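You operate a simulated robot arm through the tools that you are given. There is no shell and no other tool.

You are at the controls of a simulated two-armed robot. One attempt, no reset.

TASK
Wind the leftover red thread on to the wooden rack's red cone.
Fine: leftover on the feed pin, rack cone on the winder pin, yellow lever down; run it till it stops.

Only the result counts: the job must be done as asked and must still hold three seconds after the hand-in. Knocking over, shifting, dropping, spilling or breaking anything else fails it.

THE ROBOT
Two 6-joint arms with fingered hands on one trunk that stands fixed in place. Base frame: the origin is at the foot of the trunk, x ahead of it, y to its left, z up; the work surface is at about z = 88. Readings come in cm, degrees, newtons and seconds.
The left shoulder is at [7, 19.1, 91], the right one opposite. Payload 4.7 kg a hand.
The tool frame of a hand sits at the grasp point between the pads (the TCP): z along the fingers, y along the line on which they close. The tips reach 3.6 cm beyond it. The gripper opens to 12 cm. The gripper's body begins 4.2 cm behind the TCP. The gripper is a hand of 5 fingers: y runs from the thumb to the fingers, the wrist lies at [-1.8, -11.3, -19.8] in the tool frame, and closing takes about 1.5 s.
Orientation is that of the tool frame in the base frame, as a unit quaternion [w, x, y, z]. With the fingers straight down and the wrist toward the robot, the tool's x, y and z point along [0, 1, 0], [1, 0, 0] and [0, 0, -1] of the base frame.

THE INTERFACE
- The arms move only by the tool move_arm. It takes "left_targets", "right_targets" or both (then of equal length, played together; a hand with none holds still); each is a list of rows, each a list of 7 numbers: the shift along the tool's x, y, z in units of 30 mm (1.0 is 30 mm), then the turn, a rotation vector about the tool's x, y, z in units of 8 degrees (1.0 is 8 degrees), then the finger opening in cm, from 0 to 12. In form: [[x, y, z, rx, ry, rz, grip], ...]. A call has 1 to 20 rows; each row shifts and turns the commanded pose from where the row before left it, along the tool's axes as they then stand. A call with a number of a shift or a turn outside -1 to 1 is refused whole. Rows are played at 5 a second. More than 5 cm and 8.6 degrees between two rows, or a gripper value outside its range, and nothing of the call is played. Where a pose cannot be reached the arm comes as near as it can. A force on the tool above 40 N (or 10 N above the force at the start of the call, whichever is more), or a blocked arm, ends the call early, and 0.2 s more pass. The fingers move at their own pace (about 4.5 cm/s each) and stop on an object; they squeeze with about 34 N. The grip force told is the motor's: it shows also when the fingers shut on nothing. Time passes only in rows, and 0.2 s behind the last, so rows that do not move let the fingers close. The reply holds the time, the measured pose of the TCP, the force on the tool along the base axes, the opening and the grip force, in the units named above and with some noise, with the torque about the TCP (base axes, N m) and any sound that the robot's microphone picked up.
- Cameras (640 x 400 px; columns grow to the right, rows downward): "scene" is now at [11.7, 6.11, 118.52]; the picture's right is [0.68, -0.74, 0.00], its down [-0.09, -0.08, -0.99] and it looks along [0.73, 0.67, -0.12] (base axes); focal length 264 px, centre (320, 200). "left" rides on the left gripper at [-7.3, -9.1, -14.3] in its tool frame; the picture's right is [-0.80, -0.28, 0.53], its down [0.53, -0.73, 0.42] and it looks along [0.27, 0.62, 0.74] (tool axes); focal length 234 px, centre (320, 200). "right" rides on the right gripper at [7.3, -9.1, -14.3] in its tool frame; the picture's right is [-0.80, 0.28, -0.53], its down [-0.53, -0.73, 0.42] and it looks along [-0.27, 0.62, 0.74] (tool axes); focal length 234 px, centre (320, 200). There is no depth. A picture from a camera that has moved, and an enlarged one, comes with that camera's place and axes in the base frame and with its lens.
- camera(camera): a new picture of that camera. The clock stands still meanwhile.
- raise_lower(by): slides the trunk up (or, below 0, down) by that many cm; the arms and the scene camera ride with it, the base frame stays. It gives what a move gives, with no picture.
- preshape(shape, hand): the hand has 5 fingers and takes this shape, open, in about a second: jaw (thumb against the fingers, like two jaws); tri (thumb and two fingers); tip (a fingertip pinch); poke (one finger out to press); point (the index stretched); flat (the hand flat); cup (the hand cupped); fist (a fist). The gripper value then closes the fingers along that shape, each until it touches; the sizes above hold for jaw. It gives what a move gives, with no picture.
- head_to(pan, tilt): turns the head with the scene camera to pan (to the left, within 86 degrees either way) and tilt (down, from -29 to 69), counted from straight ahead of the robot. It gives what a move gives.
- inspect(camera, box): a new picture of the part [left, top, right, bottom] of that camera's present view, enlarged. The clock stands still meanwhile.
- close_job(): hands the job in; it is judged then, once.

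Places have to be worked out from the pictures, the camera data and where the tool is seen. Open the grippers and draw the arms clear of the work before you hand the job in, unless the task says otherwise.

The tools are called after "Call:" as name(argument=value, ...) on one line, values as JSON. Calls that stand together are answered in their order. move_arm: Moves the arms, as the interface text tells. Its arguments: {"type":"object","properties":{"left_targets":{"type":"array"},"right_targets":{"type":"array"}},"required":[]} The other tools are called the same way: raise_lower (by) slides the trunk up or down; preshape (shape, hand) gives the hand a shape; head_to (pan, tilt) turns the head that bears the scene camera; camera (camera) takes a picture; inspect (camera, box) takes an enlarged picture of a part of a camera's view; close_job () hands the job in.

At the start:

```text
time_s: 0.0
left_tcp_pos: [30.35, 46.38, 119.46]
left_tool_rot: [0.0, 0.707, 0.707, 0.0]
left_wrist_force: [-1.1, 0.1, 0.2]
left_moment: [0.03, -0.01, 0.03]
left_finger_gap: 11.95
left_grasp_force: 0.1
left_shape: jaw
right_tcp_pos: [71.95, 3.37, 119.61]
right_tool_rot: [0.0, 0.708, 0.706, 0.0]
right_wrist_force: [-0.1, 0.9, -1.2]
right_moment: [-0.01, -0.01, 0.0]
right_finger_gap: 11.96
right_grasp_force: 0.1
right_shape: jaw
trunk travel left (down, up): [-38.7, 55.3]
head pan, tilt: [42.5, 6.7]
```

scene: 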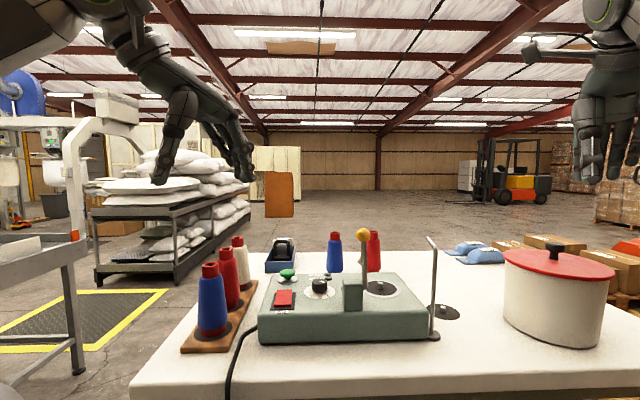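
right: 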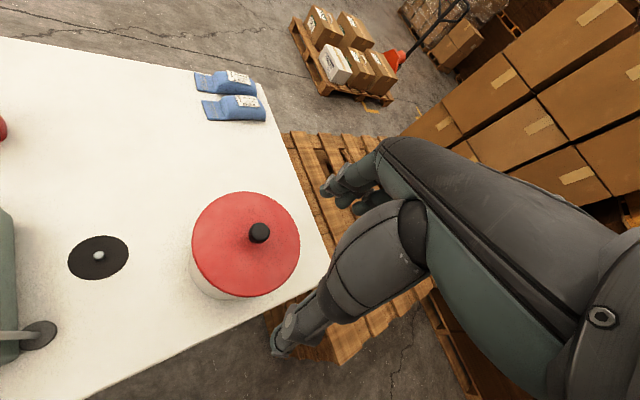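
left: 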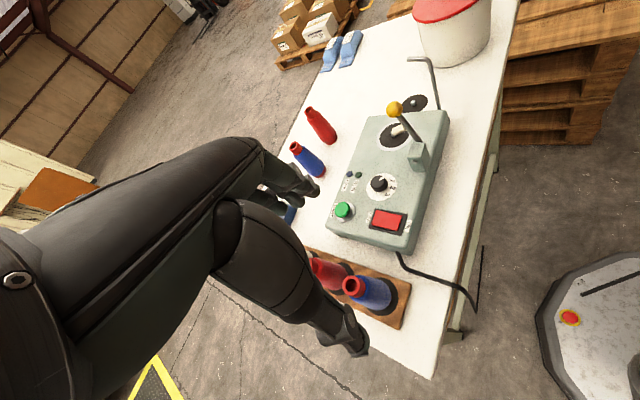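

The scene shows a winder with a yellow-knobbed lever, a wooden rack with blue, red and white cones, and two loose cones behind the machine. I'll look closer before moving.

Call:
inspect(camera="scene", box=[170, 220, 330, 360])

Call:
inspect(camera="scene", box=[310, 220, 470, 360])

Call:
inspect(camera="left", box=[300, 70, 480, 270])

```text
2.86 times, centred on (250, 290) of scene
camera zoom: at [11.7, 6.11, 118.52], right [0.68, -0.74, 0.0], down [-0.09, -0.08, -0.99], along [0.73, 0.67, -0.12], focal length 755 px, centre (520, -57)
```

zoom: 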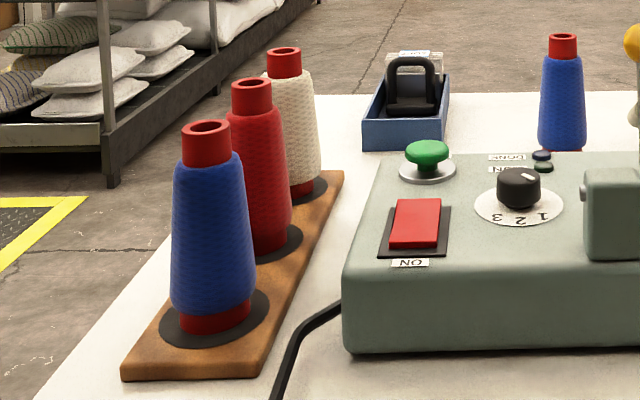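

```text
2.86 times, centred on (390, 290) of scene
camera zoom: at [11.7, 6.11, 118.52], right [0.68, -0.74, 0.0], down [-0.09, -0.08, -0.99], along [0.73, 0.67, -0.12], focal length 755 px, centre (120, -57)
```

zoom: 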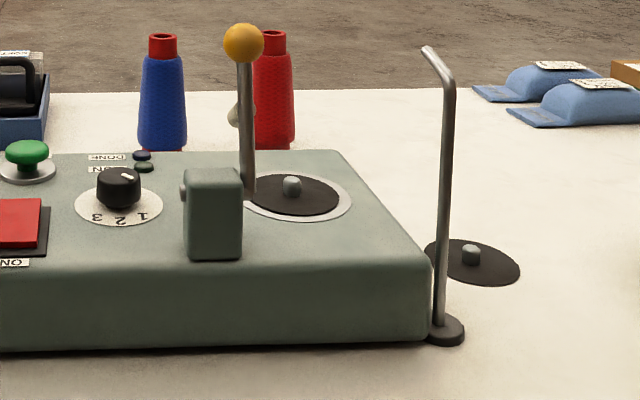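

```text
2.00 times, centred on (390, 170) of left
camera zoom: at [21.25, 39.14, 133.8], right [-0.28, -0.8, -0.53], down [-0.73, 0.53, -0.42], along [0.62, 0.27, -0.74], focal length 468 px, centre (180, 260)
```

zoom: 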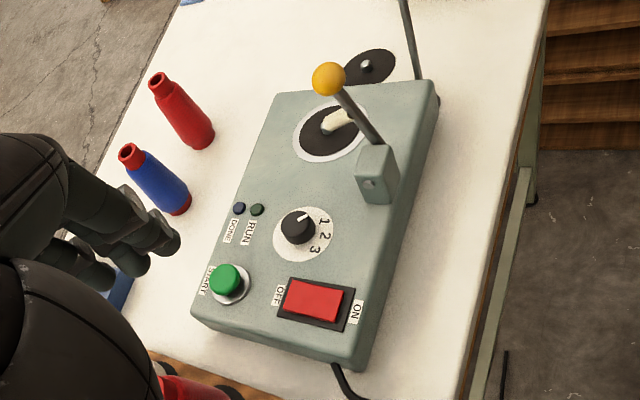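

The machine has a START button, an ON/OFF rocker, a 1-2-3 dial, lamps, a lever, and what look like a winder pin on the machine and a feed pin on the table. I'll tilt the head for a better view of the table and look for more labels.

Call:
head_to(pan=35, tilt=30)

Call:
camera(camera="scene")

Call:
inspect(camera="left", box=[330, 150, 430, 250])

Call:
inspect(camera="left", box=[360, 80, 460, 180])

```text
time_s: 0.9
left_tcp_pos: [30.35, 46.35, 119.58]
left_tool_rot: [0.0, 0.707, 0.707, 0.0]
left_wrist_force: [0.3, -0.7, -1.3]
left_moment: [-0.01, -0.02, 0.02]
left_finger_gap: 11.98
left_grasp_force: 0.1
left_shape: jaw
right_tcp_pos: [71.91, 3.3, 119.46]
right_tool_rot: [0.001, 0.707, 0.707, 0.0]
right_wrist_force: [0.3, 0.4, 1.2]
right_moment: [-0.01, 0.05, -0.01]
right_finger_gap: 11.97
right_grasp_force: 0.0
right_shape: jaw
trunk travel left (down, up): [-38.7, 55.3]
head pan, tilt: [35.0, 30.0]
```

```text
taken
camera scene: at [12.31, 5.06, 114.76], right [0.57, -0.82, 0.0], down [-0.41, -0.29, -0.87], along [0.71, 0.5, -0.5], focal length 264 px, centre (320, 200)
```

scene: 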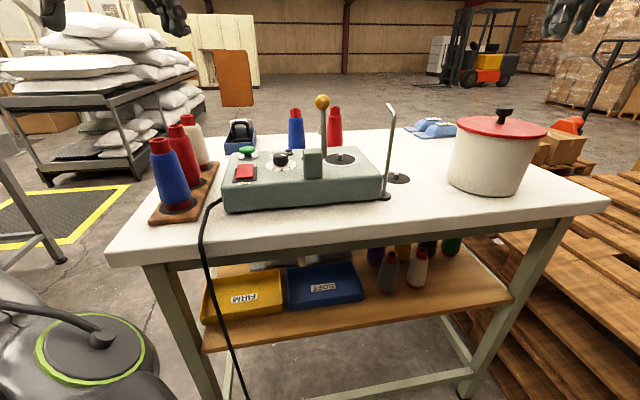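

```text
4.00 times, centred on (380, 200) of left
camera zoom: at [21.24, 39.14, 133.8], right [-0.28, -0.8, -0.53], down [-0.73, 0.53, -0.42], along [0.62, 0.27, -0.74], focal length 937 px, centre (80, 200)
```

zoom: 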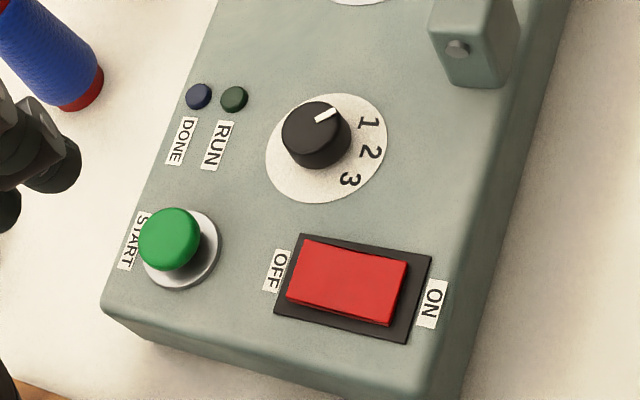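

```text
4.00 times, centred on (410, 130) of left
camera zoom: at [21.24, 39.14, 133.8], right [-0.28, -0.8, -0.53], down [-0.73, 0.53, -0.42], along [0.62, 0.27, -0.74], focal length 937 px, centre (-40, 480)
```

zoom: 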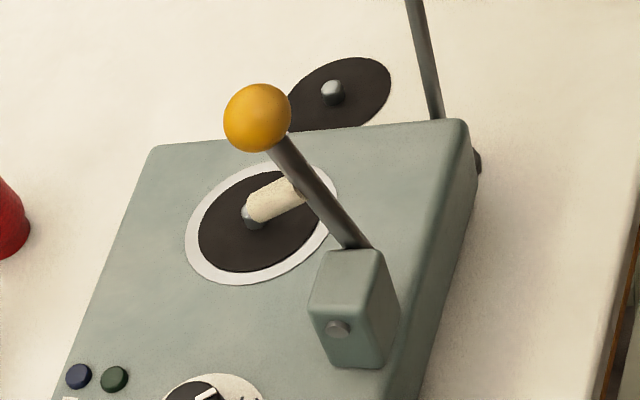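

Labels FIRM and SOFT appear on bins below, and there is a hanging orange-brown card; I'll inspect those and the blue box for information about settings.

Call:
inspect(camera="scene", box=[190, 30, 290, 170])

Call:
inspect(camera="scene", box=[190, 230, 470, 350])

Call:
inspect(camera="scene", box=[140, 100, 280, 220])

Call:
inspect(camera="scene", box=[270, 80, 420, 220])

Call:
inspect(camera="scene", box=[390, 90, 490, 160])

```text
2.86 times, centred on (240, 100) of scene
camera zoom: at [12.31, 5.06, 114.76], right [0.57, -0.82, 0.0], down [-0.41, -0.29, -0.87], along [0.71, 0.5, -0.5], focal length 755 px, centre (549, 486)
```

zoom: 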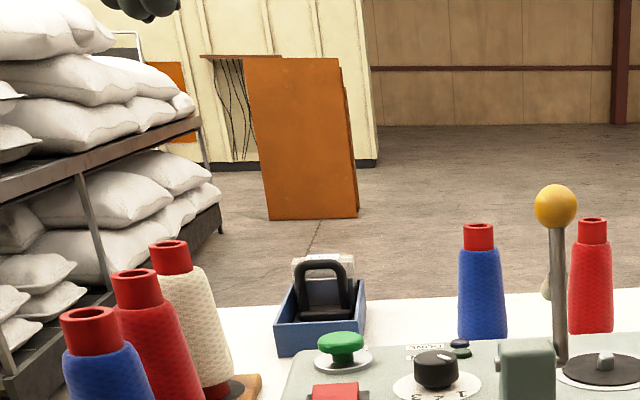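

```text
2.29 times, centred on (330, 290) of scene
camera zoom: at [12.31, 5.06, 114.76], right [0.57, -0.82, 0.0], down [-0.41, -0.29, -0.87], along [0.71, 0.5, -0.5], focal length 604 px, centre (297, -6)
```

zoom: 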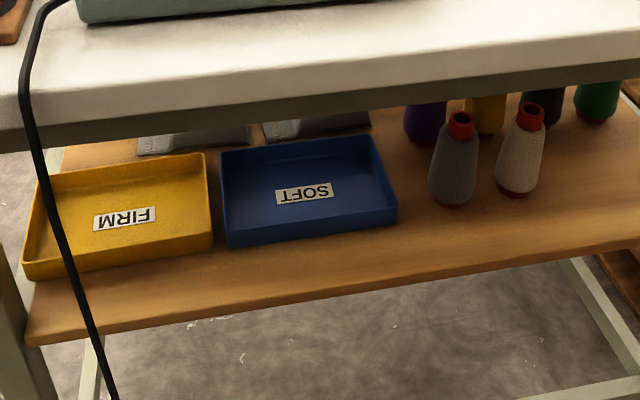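

```text
3.33 times, centred on (210, 160) of scene
camera zoom: at [12.31, 5.06, 114.76], right [0.57, -0.82, 0.0], down [-0.41, -0.29, -0.87], along [0.71, 0.5, -0.5], focal length 880 px, centre (687, 333)
```

zoom: 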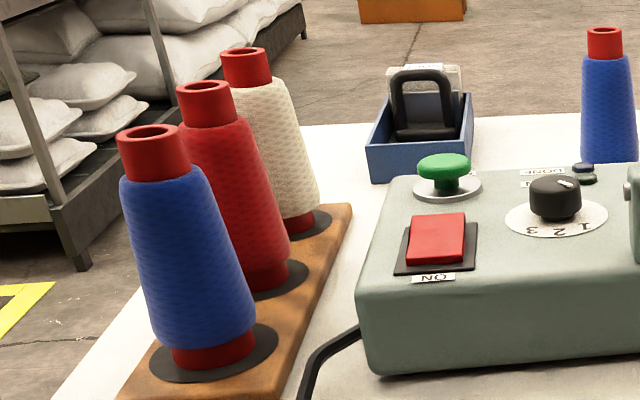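

```text
2.86 times, centred on (345, 150) of scene
camera zoom: at [12.31, 5.06, 114.76], right [0.57, -0.82, 0.0], down [-0.41, -0.29, -0.87], along [0.71, 0.5, -0.5], focal length 755 px, centre (249, 343)
```

zoom: 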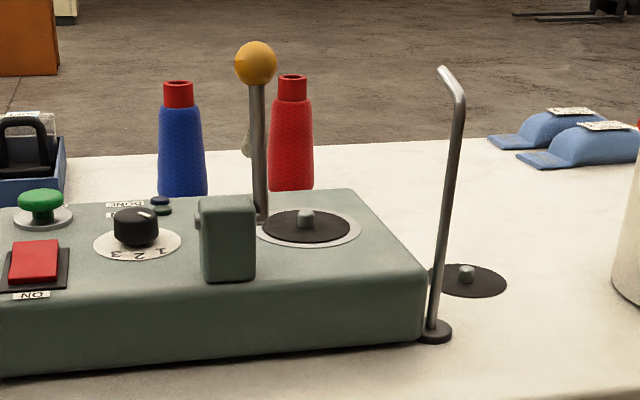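

```text
5.71 times, centred on (440, 125) of scene
camera zoom: at [12.31, 5.06, 114.76], right [0.57, -0.82, 0.0], down [-0.41, -0.29, -0.87], along [0.71, 0.5, -0.5], focal length 1510 px, centre (-366, 629)
```

zoom: 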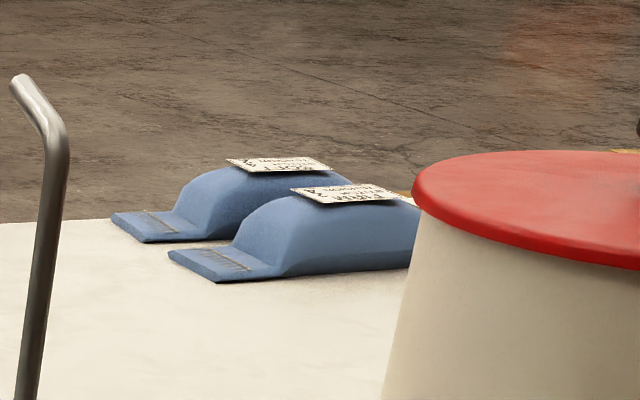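

The blue packs carry printed tags; I'll read those from the right camera and look at the blue box with the black handle again.

Call:
inspect(camera="right", box=[190, 60, 270, 130])

Call:
inspect(camera="scene", box=[415, 105, 465, 140])

Call:
inspect(camera="scene", box=[220, 105, 265, 160])

Call:
inspect(camera="left", box=[315, 20, 375, 80])

```text
5.71 times, centred on (230, 95) of right
camera zoom: at [62.69, 10.54, 133.84], right [0.28, -0.8, 0.53], down [-0.73, -0.53, -0.42], along [0.62, -0.27, -0.74], focal length 1338 px, centre (834, 800)
```

zoom: 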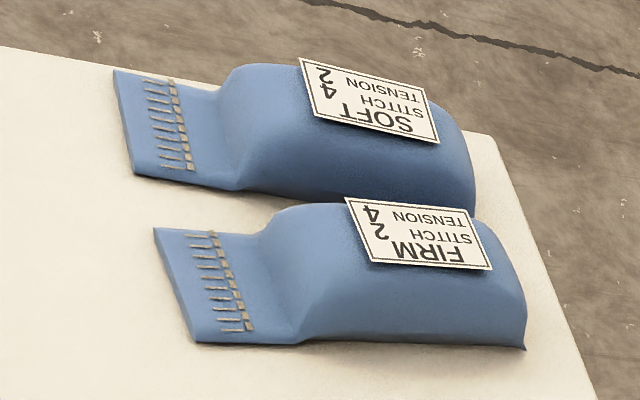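

```text
11.43 times, centred on (440, 122) of scene
camera zoom: at [12.31, 5.06, 114.76], right [0.57, -0.82, 0.0], down [-0.41, -0.29, -0.87], along [0.71, 0.5, -0.5], focal length 3019 px, centre (-1051, 1086)
```

zoom: 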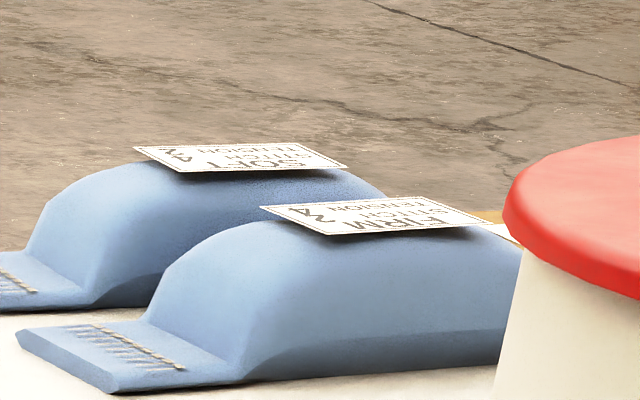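

```text
7.27 times, centred on (242, 132) of scene
camera zoom: at [12.31, 5.06, 114.76], right [0.57, -0.82, 0.0], down [-0.41, -0.29, -0.87], along [0.71, 0.5, -0.5], focal length 1921 px, centre (884, 691)
```

zoom: 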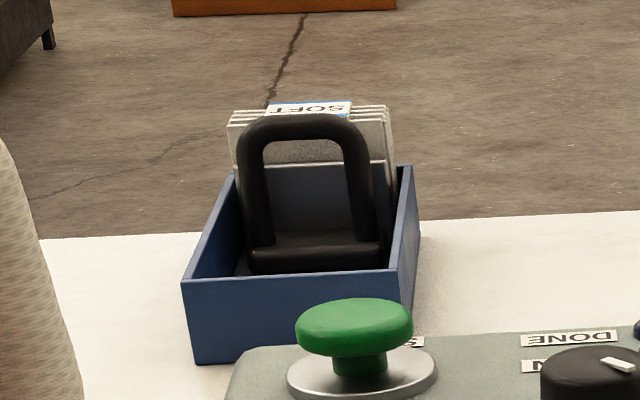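

```text
6.67 times, centred on (345, 50) of left
camera zoom: at [21.24, 39.14, 133.8], right [-0.28, -0.8, -0.53], down [-0.73, 0.53, -0.42], along [0.62, 0.27, -0.74], focal length 1561 px, centre (153, 1200)
```

zoom: 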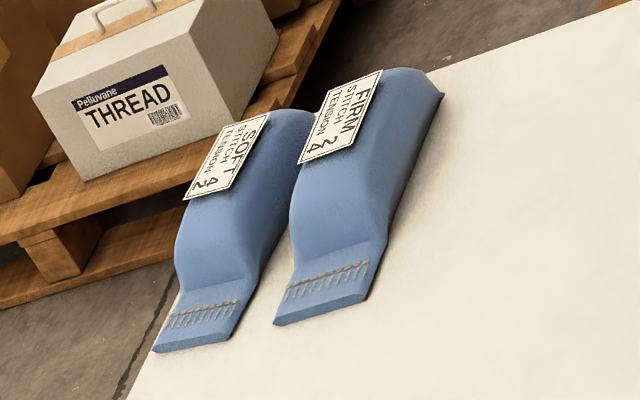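

Dial appears at 1; tags on the blue packs concern stitching. I'll raise the trunk for working room over the near objects and to get a top view of the machine.

Call:
raise_lower(by=30)

Call:
head_to(pan=38, tilt=45)

Call:
camera(camera="scene")

Call:
camera(camera="left")

Call:
camera(camera="right")

```text
time_s: 3.9
left_tcp_pos: [30.37, 46.37, 149.43]
left_tool_rot: [0.0, 0.707, 0.707, 0.001]
left_wrist_force: [0.5, -0.2, -0.4]
left_moment: [0.01, -0.03, 0.02]
left_finger_gap: 11.97
left_grasp_force: 0.1
left_shape: jaw
right_tcp_pos: [71.95, 3.21, 149.49]
right_tool_rot: [0.0, 0.707, 0.707, 0.0]
right_wrist_force: [-0.1, -0.4, 0.0]
right_moment: [0.0, 0.05, -0.01]
right_finger_gap: 11.96
right_grasp_force: 0.1
right_shape: jaw
trunk travel left (down, up): [-68.7, 25.3]
head pan, tilt: [35.0, 30.0]
```

```text
time_s: 4.6
left_tcp_pos: [30.38, 46.21, 149.43]
left_tool_rot: [0.0, 0.707, 0.707, 0.001]
left_wrist_force: [-0.4, 1.5, -0.5]
left_moment: [-0.02, 0.0, -0.03]
left_finger_gap: 11.96
left_grasp_force: 0.1
left_shape: jaw
right_tcp_pos: [71.97, 3.42, 149.58]
right_tool_rot: [0.0, 0.707, 0.707, 0.0]
right_wrist_force: [-0.3, -0.4, 0.0]
right_moment: [0.01, 0.0, -0.04]
right_finger_gap: 11.99
right_grasp_force: 0.0
right_shape: jaw
trunk travel left (down, up): [-68.7, 25.3]
head pan, tilt: [38.0, 45.0]
```

```text
taken
camera scene: at [11.32, 4.88, 142.5], right [0.62, -0.79, 0.0], down [-0.56, -0.44, -0.71], along [0.56, 0.44, -0.71], focal length 264 px, centre (320, 200)
```

scene: 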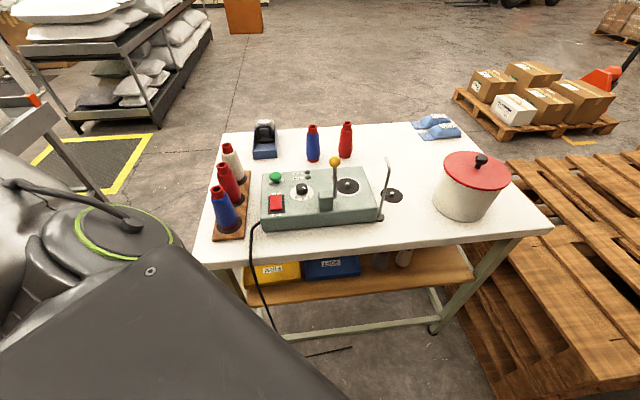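

```text
taken
camera left: at [21.25, 39.15, 163.8], right [-0.28, -0.8, -0.53], down [-0.73, 0.53, -0.42], along [0.62, 0.27, -0.74], focal length 234 px, centre (320, 200)
```

left: 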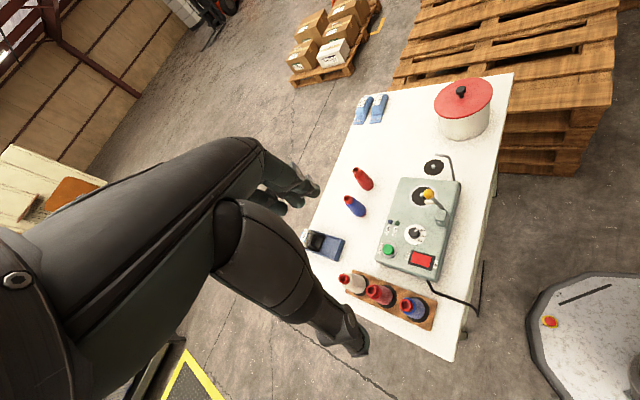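

```text
taken
camera right: at [62.7, 10.54, 163.83], right [0.28, -0.8, 0.53], down [-0.73, -0.53, -0.42], along [0.62, -0.27, -0.74], focal length 234 px, centre (320, 200)
```

right: 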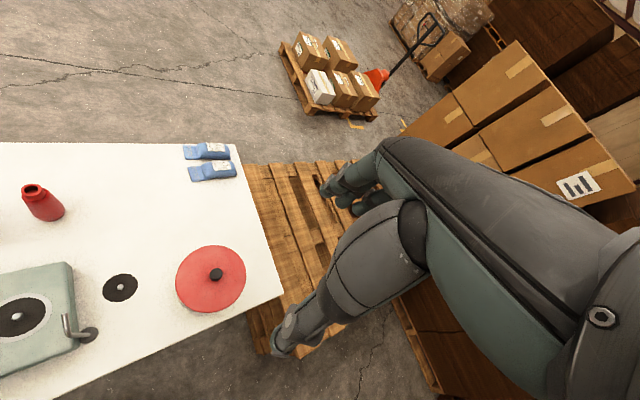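

The view from above shows everything on the table. I'll take enlarged pictures to locate the cones and pins accurately.

Call:
inspect(camera="scene", box=[200, 110, 320, 240])

Call:
inspect(camera="scene", box=[290, 110, 410, 240])

Call:
inspect(camera="left", box=[330, 150, 470, 340])

Call:
inspect(camera="right", box=[0, 170, 160, 380])

Call:
inspect(camera="right", box=[270, 30, 390, 120])

```text
3.08 times, centred on (260, 175) of scene
camera zoom: at [11.32, 4.88, 142.5], right [0.62, -0.79, 0.0], down [-0.56, -0.44, -0.71], along [0.56, 0.44, -0.71], focal length 813 px, centre (505, 277)
```

zoom: 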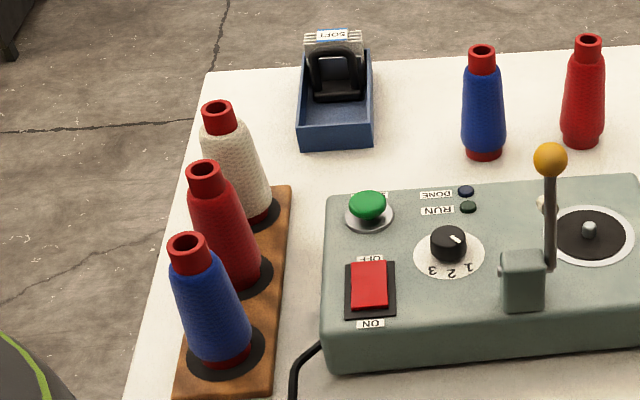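

```text
3.08 times, centred on (350, 175) of scene
camera zoom: at [11.32, 4.88, 142.5], right [0.62, -0.79, 0.0], down [-0.56, -0.44, -0.71], along [0.56, 0.44, -0.71], focal length 813 px, centre (228, 277)
```

zoom: 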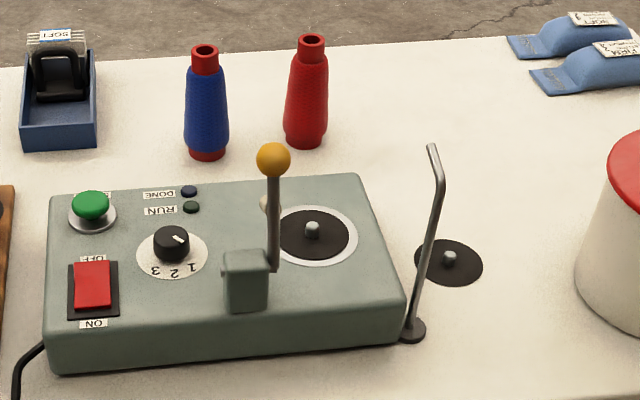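

```text
2.11 times, centred on (400, 245) of left
camera zoom: at [21.25, 39.15, 163.8], right [-0.28, -0.8, -0.53], down [-0.73, 0.53, -0.42], along [0.62, 0.27, -0.74], focal length 493 px, centre (152, 105)
```

zoom: 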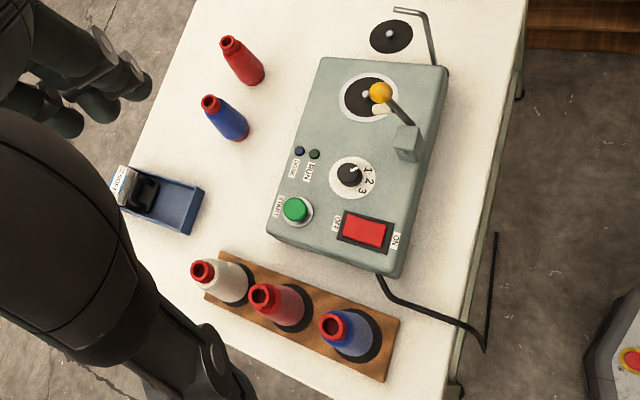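

```text
1.90 times, centred on (80, 275) of right
camera zoom: at [62.7, 10.54, 163.83], right [0.28, -0.8, 0.53], down [-0.73, -0.53, -0.42], along [0.62, -0.27, -0.74], focal length 446 px, centre (777, 57)
```

zoom: 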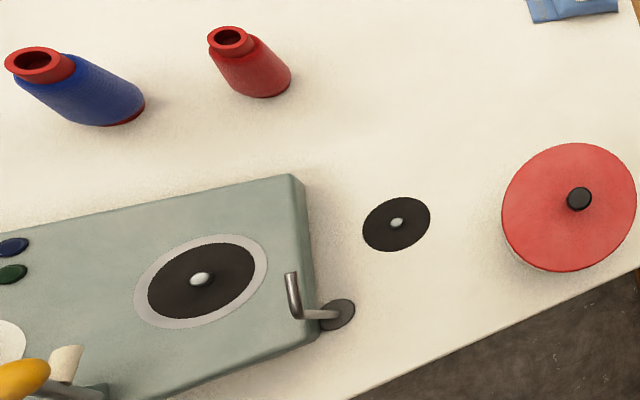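

```text
4.44 times, centred on (330, 75) of right
camera zoom: at [62.7, 10.54, 163.83], right [0.28, -0.8, 0.53], down [-0.73, -0.53, -0.42], along [0.62, -0.27, -0.74], focal length 1041 px, centre (276, 756)
```

zoom: 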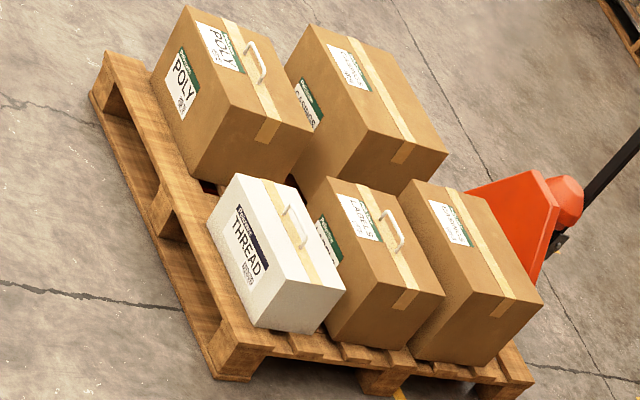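

Positions estimated: winder pin about [58, 31.9, 94], feed pin about [69, 22.7, 88], leftover red cone about [77, 45], rack red cone about [37.7, 56.5]. Next I'll look at the left hand itself to know its real width.

Call:
head_to(pan=62, tilt=0)

Call:
camera(camera="scene")

```text
time_s: 5.8
left_tcp_pos: [30.28, 46.37, 149.53]
left_tool_rot: [0.0, 0.707, 0.707, 0.0]
left_wrist_force: [-1.2, -0.9, 0.8]
left_moment: [0.01, -0.03, 0.0]
left_finger_gap: 11.95
left_grasp_force: 0.0
left_shape: jaw
right_tcp_pos: [71.98, 3.34, 149.54]
right_tool_rot: [0.0, 0.707, 0.707, 0.0]
right_wrist_force: [-0.9, -0.6, 0.2]
right_moment: [0.0, -0.03, 0.0]
right_finger_gap: 11.97
right_grasp_force: 0.2
right_shape: jaw
trunk travel left (down, up): [-68.7, 25.3]
head pan, tilt: [62.0, 0.0]
```

```text
taken
camera scene: at [9.14, 7.82, 149.58], right [0.88, -0.47, 0.0], down [0.0, 0.0, -1.0], along [0.47, 0.88, 0.0], focal length 264 px, centre (320, 200)
```

scene: 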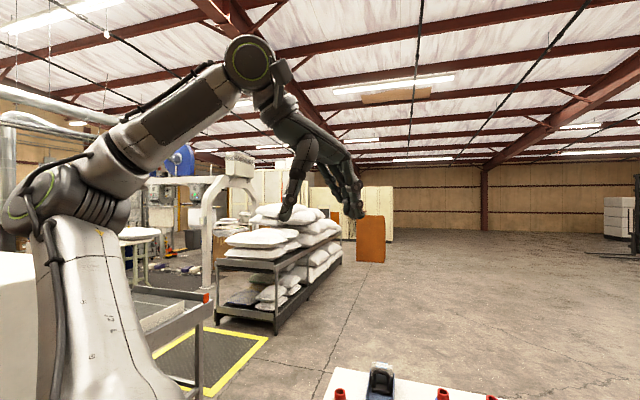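

Now an enlarged look at the left hand.

Call:
inspect(camera="scene", box=[220, 40, 400, 240])

Call:
inspect(camera="left", box=[150, 120, 400, 380])

```text
2.00 times, centred on (310, 140) of scene
camera zoom: at [9.14, 7.82, 149.58], right [0.88, -0.47, 0.0], down [0.0, 0.0, -1.0], along [0.47, 0.88, 0.0], focal length 528 px, centre (340, 320)
```

zoom: 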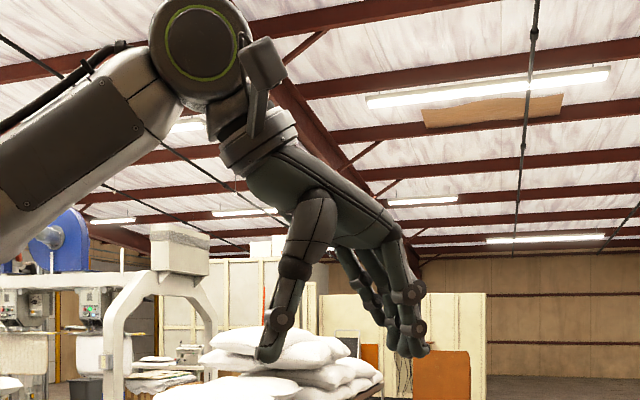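

```text
1.54 times, centred on (275, 250) of left
camera zoom: at [21.25, 39.15, 163.8], right [-0.28, -0.8, -0.53], down [-0.73, 0.53, -0.42], along [0.62, 0.27, -0.74], focal length 360 px, centre (389, 123)
```

zoom: 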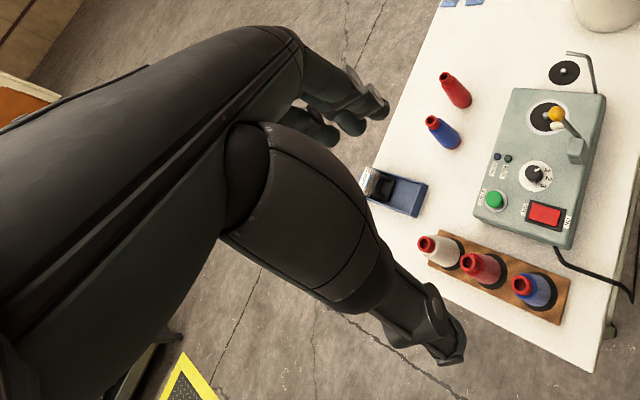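

The hand is human-like with four fingers opposing a thumb (tips about 3 cm below the TCP). I'll move the left arm at safe height toward above the leftover red cone near [77, 45], descending to z≈125.

Call:
move_arm(left_targets=[[-0.03, 0.975, 0.51, 0, 0, 0, 12], [-0.03, 0.975, 0.51, 0, 0, 0, 12], [-0.03, 0.975, 0.51, 0, 0, 0, 12], [-0.03, 0.975, 0.51, 0, 0, 0, 12], [-0.03, 0.975, 0.51, 0, 0, 0, 12], [-0.03, 0.975, 0.51, 0, 0, 0, 12], [-0.03, 0.975, 0.51, 0, 0, 0, 12], [-0.03, 0.975, 0.51, 0, 0, 0, 12], [-0.03, 0.975, 0.51, 0, 0, 0, 12], [-0.03, 0.975, 0.51, 0, 0, 0, 12], [-0.03, 0.975, 0.51, 0, 0, 0, 12], [-0.03, 0.975, 0.51, 0, 0, 0, 12]])

Call:
camera(camera="left")

Call:
head_to(pan=38, tilt=35)

Call:
camera(camera="scene")

```text
time_s: 8.4
left_tcp_pos: [58.74, 50.38, 128.67]
left_tool_rot: [0.001, 0.706, 0.708, -0.001]
left_wrist_force: [-0.1, -0.4, -0.7]
left_moment: [-0.02, 0.03, 0.0]
left_finger_gap: 11.99
left_grasp_force: 0.0
left_shape: jaw
left hand out of reach, approached as far as the arm can: row 8, 9, 10, 11, 12
right_tcp_pos: [72.07, 3.5, 149.5]
right_tool_rot: [0.0, 0.707, 0.707, -0.002]
right_wrist_force: [0.3, 0.5, -0.1]
right_moment: [-0.06, 0.05, 0.03]
right_finger_gap: 11.97
right_grasp_force: 0.0
right_shape: jaw
trunk travel left (down, up): [-68.7, 25.3]
head pan, tilt: [62.0, 0.0]
```

```text
taken
camera left: at [49.63, 43.22, 142.96], right [-0.28, -0.8, -0.52], down [-0.73, 0.53, -0.43], along [0.62, 0.27, -0.74], focal length 234 px, centre (320, 200)
```

left: 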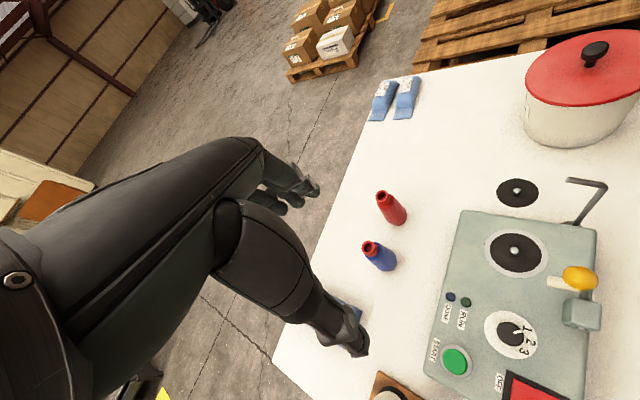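

```text
time_s: 9.4
left_tcp_pos: [58.71, 50.33, 128.83]
left_tool_rot: [0.0, 0.707, 0.707, 0.001]
left_wrist_force: [0.4, 0.2, -0.6]
left_moment: [0.0, -0.01, -0.02]
left_finger_gap: 11.98
left_grasp_force: 0.0
left_shape: jaw
right_tcp_pos: [71.86, 3.43, 149.67]
right_tool_rot: [0.0, 0.707, 0.707, 0.0]
right_wrist_force: [-0.3, -0.1, -0.1]
right_moment: [-0.01, -0.01, 0.01]
right_finger_gap: 11.98
right_grasp_force: 0.1
right_shape: jaw
trunk travel left (down, up): [-68.7, 25.3]
head pan, tilt: [38.0, 35.0]
```

```text
taken
camera scene: at [11.86, 5.3, 143.98], right [0.62, -0.79, 0.0], down [-0.45, -0.35, -0.82], along [0.65, 0.5, -0.57], focal length 264 px, centre (320, 200)
```

scene: 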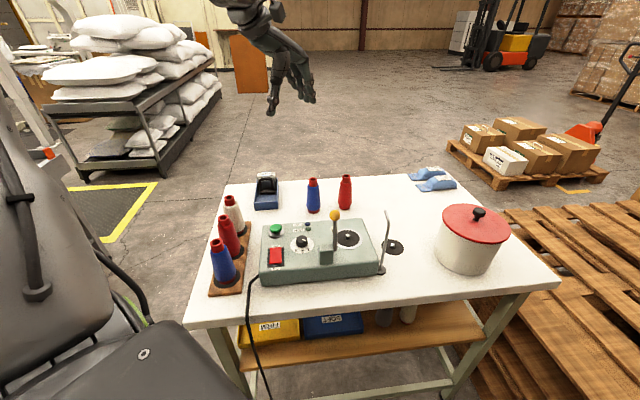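

The arm stopped short at [58.7, 50.4, 128.7], flagged out of reach. I'll probe the reach: a lower and farther pose from here.

Call:
move_arm(left_targets=[[0, 0.5, 0.8, 0, 0, 0, 12], [0, 0.5, 0.8, 0, 0, 0, 12], [0, 0.5, 0.8, 0, 0, 0, 12]])

```text
time_s: 10.2
left_tcp_pos: [60.62, 51.78, 120.96]
left_tool_rot: [0.001, 0.707, 0.707, 0.0]
left_wrist_force: [-0.9, 0.5, 0.6]
left_moment: [0.0, 0.03, 0.02]
left_finger_gap: 11.96
left_grasp_force: 0.1
left_shape: jaw
left hand out of reach, approached as far as the arm can: row 1, 2, 3
right_tcp_pos: [71.89, 3.45, 149.54]
right_tool_rot: [0.0, 0.707, 0.707, 0.0]
right_wrist_force: [0.1, -1.1, -0.5]
right_moment: [-0.01, -0.02, 0.0]
right_finger_gap: 11.95
right_grasp_force: 0.1
right_shape: jaw
trunk travel left (down, up): [-68.7, 25.3]
head pan, tilt: [38.0, 35.0]
```

Reach seems blocked at a constant bearing, so I'll look at how the left arm is configured.

Call:
head_to(pan=50, tilt=5)

Call:
camera(camera="scene")

Call:
head_to(pan=-10, tilt=5)

Call:
camera(camera="scene")

```text
time_s: 11.1
left_tcp_pos: [60.55, 51.73, 121.29]
left_tool_rot: [0.0, 0.708, 0.707, 0.0]
left_wrist_force: [0.3, -0.8, 0.7]
left_moment: [0.01, 0.03, 0.04]
left_finger_gap: 11.97
left_grasp_force: 0.1
left_shape: jaw
right_tcp_pos: [71.9, 3.39, 149.45]
right_tool_rot: [0.001, 0.707, 0.707, 0.0]
right_wrist_force: [0.0, 0.4, 0.6]
right_moment: [-0.02, 0.01, 0.0]
right_finger_gap: 11.93
right_grasp_force: 0.1
right_shape: jaw
trunk travel left (down, up): [-68.7, 25.3]
head pan, tilt: [50.0, 5.0]
```

```text
taken
camera scene: at [10.82, 6.9, 148.79], right [0.77, -0.64, 0.0], down [-0.06, -0.07, -1.0], along [0.64, 0.76, -0.09], focal length 264 px, centre (320, 200)
```

scene: 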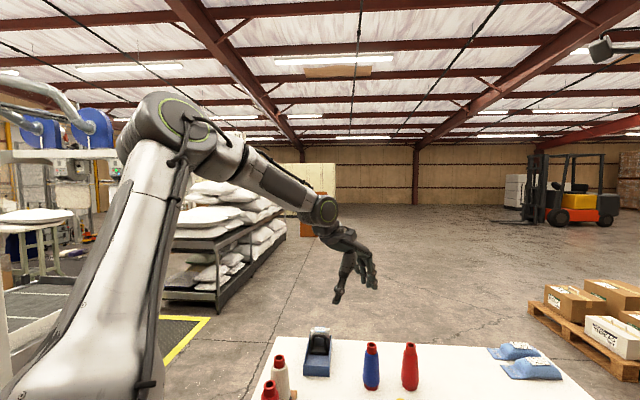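

```text
time_s: 12.4
left_tcp_pos: [60.55, 51.71, 121.23]
left_tool_rot: [0.001, 0.707, 0.707, 0.002]
left_wrist_force: [0.2, -0.8, 0.7]
left_moment: [0.03, 0.05, 0.0]
left_finger_gap: 12.0
left_grasp_force: 0.0
left_shape: jaw
right_tcp_pos: [71.95, 3.32, 149.44]
right_tool_rot: [0.0, 0.707, 0.707, -0.001]
right_wrist_force: [-0.1, -0.4, 0.3]
right_moment: [-0.01, -0.02, -0.02]
right_finger_gap: 11.95
right_grasp_force: 0.1
right_shape: jaw
trunk travel left (down, up): [-68.7, 25.3]
head pan, tilt: [-10.0, 5.0]
```

```text
taken
camera scene: at [13.97, -1.71, 148.8], right [-0.17, -0.98, 0.0], down [-0.09, 0.01, -1.0], along [0.98, -0.17, -0.09], focal length 264 px, centre (320, 200)
```

scene: 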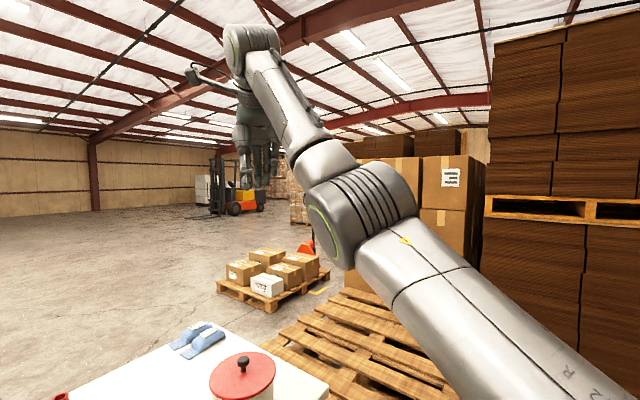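

The arm is elbow-up and not overextended, so hand yaw likely restricts it. I'll test turning the hand about vertical by +32° (pointing outward along the arm).

Call:
move_arm(left_targets=[[0, 0, 0, 0, 0, -1, 12], [0, 0, 0, 0, 0, -1, 12], [0, 0, 0, 0, 0, -1, 12], [0, 0, 0, 0, 0, -1, 12], [0, 0, 0, 0, 0, 0, 12]])

```text
time_s: 13.6
left_tcp_pos: [57.37, 53.97, 121.16]
left_tool_rot: [0.0, 0.485, 0.875, -0.001]
left_wrist_force: [-0.1, 0.6, -0.4]
left_moment: [0.01, 0.0, -0.03]
left_finger_gap: 11.96
left_grasp_force: 0.1
left_shape: jaw
left hand out of reach, approached as far as the arm can: row 1, 2, 3, 4
right_tcp_pos: [71.93, 3.36, 149.62]
right_tool_rot: [0.0, 0.707, 0.707, 0.0]
right_wrist_force: [-0.9, 0.8, 0.3]
right_moment: [-0.01, 0.03, 0.02]
right_finger_gap: 11.97
right_grasp_force: 0.1
right_shape: jaw
trunk travel left (down, up): [-68.7, 25.3]
head pan, tilt: [-10.0, 5.0]
```

Now a small probe along base +x from this pose to see if the reach changes.

Call:
move_arm(left_targets=[[-0.53, 0.85, 0, 0, 0, 0, 12], [-0.53, 0.85, 0, 0, 0, 0, 12]])

```text
time_s: 14.2
left_tcp_pos: [59.12, 56.85, 120.76]
left_tool_rot: [0.001, 0.485, 0.874, -0.001]
left_wrist_force: [1.2, 0.7, 0.9]
left_moment: [-0.02, 0.02, 0.01]
left_finger_gap: 11.96
left_grasp_force: 0.1
left_shape: jaw
left hand out of reach, approached as far as the arm can: row 1, 2
right_tcp_pos: [71.95, 3.37, 149.52]
right_tool_rot: [0.0, 0.707, 0.707, -0.001]
right_wrist_force: [-0.1, -0.8, 0.3]
right_moment: [0.01, 0.02, -0.01]
right_finger_gap: 11.97
right_grasp_force: 0.1
right_shape: jaw
trunk travel left (down, up): [-68.7, 25.3]
head pan, tilt: [-10.0, 5.0]
```

The arm can't get low/near with the shoulder this high (forearm pitch limit); the stated reach was for the original trunk height, so lower trunk should be better. First I raise the hand 27 cm relative to the trunk, turning yaw back to 0.

Call:
move_arm(left_targets=[[0, 0, -1, 0, 0, 1, 12], [0, 0, -1, 0, 0, 1, 12], [0, 0, -1, 0, 0, 1, 12], [0, 0, -1, 0, 0, 1, 12], [0, 0, -1, 0, 0, 0, 12], [0, 0, -1, 0, 0, 0, 12], [0, 0, -1, 0, 0, 0, 12], [0, 0, -1, 0, 0, 0, 12], [0, 0, -1, 0, 0, 0, 12]])

```text
time_s: 16.2
left_tcp_pos: [54.92, 58.37, 145.47]
left_tool_rot: [0.002, 0.707, 0.707, 0.0]
left_wrist_force: [-0.6, -0.2, 0.3]
left_moment: [-0.02, -0.01, 0.03]
left_finger_gap: 11.96
left_grasp_force: 0.0
left_shape: jaw
left hand out of reach, approached as far as the arm can: row 6, 7, 8, 9
right_tcp_pos: [71.73, 3.32, 149.53]
right_tool_rot: [-0.001, 0.707, 0.707, 0.0]
right_wrist_force: [-0.7, 0.4, 0.6]
right_moment: [0.02, 0.0, 0.01]
right_finger_gap: 11.99
right_grasp_force: 0.0
right_shape: jaw
trunk travel left (down, up): [-68.7, 25.3]
head pan, tilt: [-10.0, 5.0]
```

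Now lower the trunk back to its original height (hand will be at z≈115, clear of everything) and then probe toward the leftover cone.

Call:
raise_lower(by=-30)

Call:
move_arm(left_targets=[[-0.5, 0.9, 0, 0, 0, 0, 12], [-0.5, 0.9, 0, 0, 0, 0, 12], [-0.5, 0.9, 0, 0, 0, 0, 12]])

```text
time_s: 19.2
left_tcp_pos: [55.03, 58.41, 115.3]
left_tool_rot: [0.002, 0.707, 0.707, 0.0]
left_wrist_force: [-0.3, 0.1, 0.4]
left_moment: [-0.02, -0.02, -0.01]
left_finger_gap: 11.95
left_grasp_force: 0.1
left_shape: jaw
right_tcp_pos: [71.93, 3.28, 119.56]
right_tool_rot: [0.0, 0.708, 0.707, 0.0]
right_wrist_force: [-0.3, -0.2, 0.5]
right_moment: [0.01, 0.04, 0.01]
right_finger_gap: 11.97
right_grasp_force: 0.1
right_shape: jaw
trunk travel left (down, up): [-38.7, 55.3]
head pan, tilt: [-10.0, 5.0]
```

```text
time_s: 20.0
left_tcp_pos: [57.0, 56.53, 111.3]
left_tool_rot: [0.002, 0.707, 0.707, 0.0]
left_wrist_force: [-0.4, 0.1, 0.6]
left_moment: [-0.04, 0.04, -0.01]
left_finger_gap: 11.95
left_grasp_force: 0.0
left_shape: jaw
left hand out of reach, approached as far as the arm can: row 1, 2, 3
right_tcp_pos: [71.86, 3.37, 119.52]
right_tool_rot: [0.0, 0.707, 0.707, 0.0]
right_wrist_force: [0.9, 0.4, -0.9]
right_moment: [0.0, -0.02, 0.0]
right_finger_gap: 11.94
right_grasp_force: 0.1
right_shape: jaw
trunk travel left (down, up): [-38.7, 55.3]
head pan, tilt: [-10.0, 5.0]
```

Still blocked outward at this bearing. I'll try moving inward (−y) at safe height z≈119, to see whether reach opens up closer to straight ahead.

Call:
move_arm(left_targets=[[0, -0.5, -1, 0, 0, 0, 12], [-0.5, -0.5, -1, 0, 0, 0, 12], [-1, 0, -0.6, 0, 0, 0, 12], [-1, 0, 0, 0, 0, 0, 12], [-1, 0, 0, 0, 0, 0, 12], [-1, 0, 0, 0, 0, 0, 12], [-1, 0, 0, 0, 0, 0, 12]])

```text
time_s: 21.6
left_tcp_pos: [47.38, 45.04, 113.58]
left_tool_rot: [0.003, 0.707, 0.707, 0.002]
left_wrist_force: [-0.3, 0.5, 0.2]
left_moment: [0.03, -0.01, 0.01]
left_finger_gap: 11.98
left_grasp_force: 0.1
left_shape: jaw
left hand out of reach, approached as far as the arm can: row 1, 2, 3, 4, 5, 6, 7
right_tcp_pos: [71.83, 3.44, 119.49]
right_tool_rot: [0.0, 0.708, 0.707, -0.001]
right_wrist_force: [0.2, 0.0, -0.4]
right_moment: [-0.02, 0.0, 0.0]
right_finger_gap: 11.96
right_grasp_force: 0.1
right_shape: jaw
trunk travel left (down, up): [-38.7, 55.3]
head pan, tilt: [-10.0, 5.0]
```

Movement stays confined to a plane, so I want to see the left arm's shape now.

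Call:
head_to(pan=70, tilt=10)

Call:
camera(camera="scene")

Call:
head_to(pan=80, tilt=50)

Call:
camera(camera="scene")

Call:
camera(camera="right")

```text
time_s: 23.1
left_tcp_pos: [47.33, 45.16, 113.58]
left_tool_rot: [0.002, 0.707, 0.708, 0.0]
left_wrist_force: [-0.1, -0.1, 0.4]
left_moment: [0.0, 0.0, 0.0]
left_finger_gap: 11.95
left_grasp_force: 0.1
left_shape: jaw
right_tcp_pos: [71.84, 3.36, 119.61]
right_tool_rot: [0.0, 0.707, 0.707, 0.0]
right_wrist_force: [0.6, 0.1, 0.4]
right_moment: [0.01, 0.0, 0.02]
right_finger_gap: 11.96
right_grasp_force: 0.0
right_shape: jaw
trunk travel left (down, up): [-38.7, 55.3]
head pan, tilt: [70.0, 10.0]
```

```text
taken
camera scene: at [8.09, 8.6, 117.99], right [0.94, -0.34, 0.0], down [-0.06, -0.16, -0.98], along [0.34, 0.93, -0.17], focal length 264 px, centre (320, 200)
```

scene: 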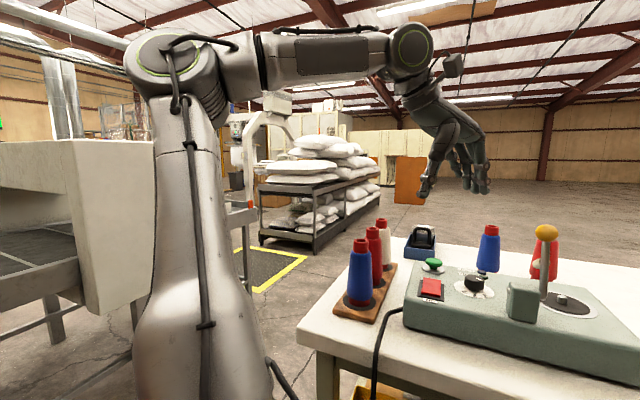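

```text
time_s: 24.2
left_tcp_pos: [47.26, 45.17, 113.63]
left_tool_rot: [0.001, 0.707, 0.707, 0.001]
left_wrist_force: [0.6, 0.2, -0.2]
left_moment: [0.02, -0.01, -0.03]
left_finger_gap: 11.96
left_grasp_force: 0.0
left_shape: jaw
right_tcp_pos: [71.86, 3.44, 119.58]
right_tool_rot: [0.001, 0.707, 0.707, 0.0]
right_wrist_force: [-0.4, 0.8, -0.2]
right_moment: [-0.03, 0.01, 0.03]
right_finger_gap: 11.96
right_grasp_force: 0.0
right_shape: jaw
trunk travel left (down, up): [-38.7, 55.3]
head pan, tilt: [80.0, 50.0]
```

```text
taken
camera scene: at [6.24, 7.45, 111.81], right [0.98, -0.17, 0.0], down [-0.13, -0.75, -0.64], along [0.11, 0.63, -0.77], focal length 264 px, centre (320, 200)
```

scene: 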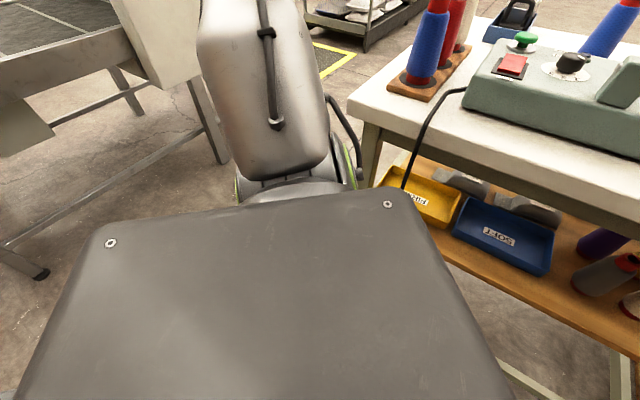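

```text
taken
camera right: at [62.7, 10.54, 133.83], right [0.28, -0.8, 0.53], down [-0.73, -0.53, -0.42], along [0.62, -0.27, -0.74], focal length 234 px, centre (320, 200)
```

right: 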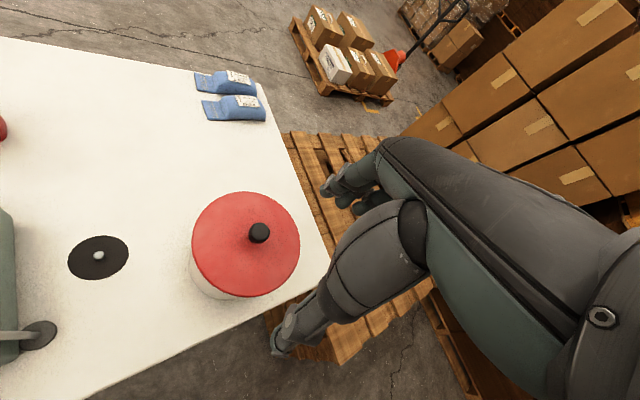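

The upper arm is near-vertical and flared out. I'll try swinging the hand's yaw toward −90° (fingers pointing to the robot's right) with a slight lift and see what is reachable.

Call:
move_arm(left_targets=[[0, 0, -0.5, 0, 0, 1, 12], [0, 0, -0.5, 0, 0, 1, 12], [0, 0, -0.5, 0, 0, 1, 12], [0, 0, 0, 0, 0, 1, 12], [0, 0, 0, 0, 0, 1, 12], [0, 0, 0, 0, 0, 1, 12]])

```text
time_s: 25.6
left_tcp_pos: [42.44, 47.08, 114.37]
left_tool_rot: [0.002, 0.934, 0.358, 0.002]
left_wrist_force: [-1.0, -0.3, -0.9]
left_moment: [0.0, 0.03, -0.01]
left_finger_gap: 11.97
left_grasp_force: 0.2
left_shape: jaw
left hand out of reach, approached as far as the arm can: row 3, 4, 5, 6
right_tcp_pos: [71.93, 3.46, 119.5]
right_tool_rot: [0.001, 0.707, 0.707, 0.0]
right_wrist_force: [-0.2, -0.1, 0.4]
right_moment: [-0.03, 0.0, -0.02]
right_finger_gap: 11.95
right_grasp_force: 0.1
right_shape: jaw
trunk travel left (down, up): [-38.7, 55.3]
head pan, tilt: [80.0, 50.0]
```

Negative yaw shrinks the reach. I'll go back to yaw 0 while moving up high, then try coming inward and forward from above.

Call:
move_arm(left_targets=[[0, 0, -1, 0, 0, -1, 12], [0, 0, -1, 0, 0, -1, 12], [0, 0, -1, 0, 0, -1, 12], [0, 0, -1, 0, 0, -1, 12], [0, 0, -1, 0, 0, -1, 12], [0, 0, -1, 0, 0, -1, 12], [0, 0, -1, 0, 0, 0, 12]])

Call:
move_arm(left_targets=[[-1, 0, 0, 0, 0, 0, 12], [-1, 0, 0, 0, 0, 0, 12], [-1, 0, 0, 0, 0, 0, 12], [-1, 0, 0, 0, 0, 0, 12]])

```text
time_s: 27.2
left_tcp_pos: [37.42, 52.05, 126.9]
left_tool_rot: [0.003, 0.707, 0.708, 0.0]
left_wrist_force: [-0.9, -0.4, -0.4]
left_moment: [-0.01, -0.02, 0.01]
left_finger_gap: 11.96
left_grasp_force: 0.1
left_shape: jaw
left hand out of reach, approached as far as the arm can: row 3, 4, 5, 6, 7
right_tcp_pos: [71.95, 3.41, 119.56]
right_tool_rot: [0.0, 0.707, 0.707, 0.0]
right_wrist_force: [0.0, 0.6, 0.5]
right_moment: [-0.04, -0.01, 0.02]
right_finger_gap: 11.98
right_grasp_force: 0.1
right_shape: jaw
trunk travel left (down, up): [-38.7, 55.3]
head pan, tilt: [80.0, 50.0]
```

```text
time_s: 28.2
left_tcp_pos: [35.16, 44.11, 122.23]
left_tool_rot: [0.004, 0.708, 0.707, 0.002]
left_wrist_force: [0.0, 0.0, -0.1]
left_moment: [0.03, -0.01, -0.03]
left_finger_gap: 11.97
left_grasp_force: 0.1
left_shape: jaw
left hand out of reach, approached as far as the arm can: row 1, 2, 3, 4
right_tcp_pos: [71.95, 3.32, 119.51]
right_tool_rot: [0.0, 0.707, 0.707, 0.001]
right_wrist_force: [-0.6, 0.3, -0.2]
right_moment: [-0.01, 0.0, 0.01]
right_finger_gap: 11.96
right_grasp_force: 0.1
right_shape: jaw
trunk travel left (down, up): [-38.7, 55.3]
head pan, tilt: [80.0, 50.0]
```

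I'll test whether a pitched hand (fingers tilted forward 40°) frees the arm to extend; that's a different wrist configuration.

Call:
move_arm(left_targets=[[0, 0, 0, -1, 0, 0, 12], [0, 0, 0, -1, 0, 0, 12], [0, 0, 0, -1, 0, 0, 12], [0, 0, 0, -1, 0, 0, 12], [0, 0, 0, -1, 0, 0, 12]])

Call:
move_arm(left_targets=[[-0.5, 0.77, 0.64, 0, 0, 0, 12], [-0.5, 0.77, 0.64, 0, 0, 0, 12], [-0.5, 0.77, 0.64, 0, 0, 0, 12], [-0.5, 0.77, 0.64, 0, 0, 0, 12]])

```text
time_s: 29.4
left_tcp_pos: [34.49, 40.67, 124.17]
left_tool_rot: [0.244, 0.663, 0.664, 0.245]
left_wrist_force: [-0.9, -0.6, 0.7]
left_moment: [0.02, -0.03, 0.06]
left_finger_gap: 12.01
left_grasp_force: 0.0
left_shape: jaw
left hand out of reach, approached as far as the arm can: row 4, 5
right_tcp_pos: [71.46, 3.03, 119.96]
right_tool_rot: [0.002, 0.707, 0.707, 0.003]
right_wrist_force: [-0.7, -0.7, 2.0]
right_moment: [0.07, -0.09, 0.0]
right_finger_gap: 11.96
right_grasp_force: 0.0
right_shape: jaw
trunk travel left (down, up): [-38.7, 55.3]
head pan, tilt: [80.0, 50.0]
```

```text
time_s: 30.4
left_tcp_pos: [46.42, 36.19, 122.96]
left_tool_rot: [0.245, 0.665, 0.663, 0.241]
left_wrist_force: [1.1, 0.0, -0.1]
left_moment: [0.0, 0.02, -0.03]
left_finger_gap: 11.98
left_grasp_force: 0.0
left_shape: jaw
left hand out of reach, approached as far as the arm can: row 4
right_tcp_pos: [72.04, 3.44, 119.45]
right_tool_rot: [0.0, 0.707, 0.707, -0.001]
right_wrist_force: [1.1, 0.3, -0.6]
right_moment: [-0.05, -0.02, -0.02]
right_finger_gap: 12.0
right_grasp_force: 0.0
right_shape: jaw
trunk travel left (down, up): [-38.7, 55.3]
head pan, tilt: [80.0, 50.0]
```

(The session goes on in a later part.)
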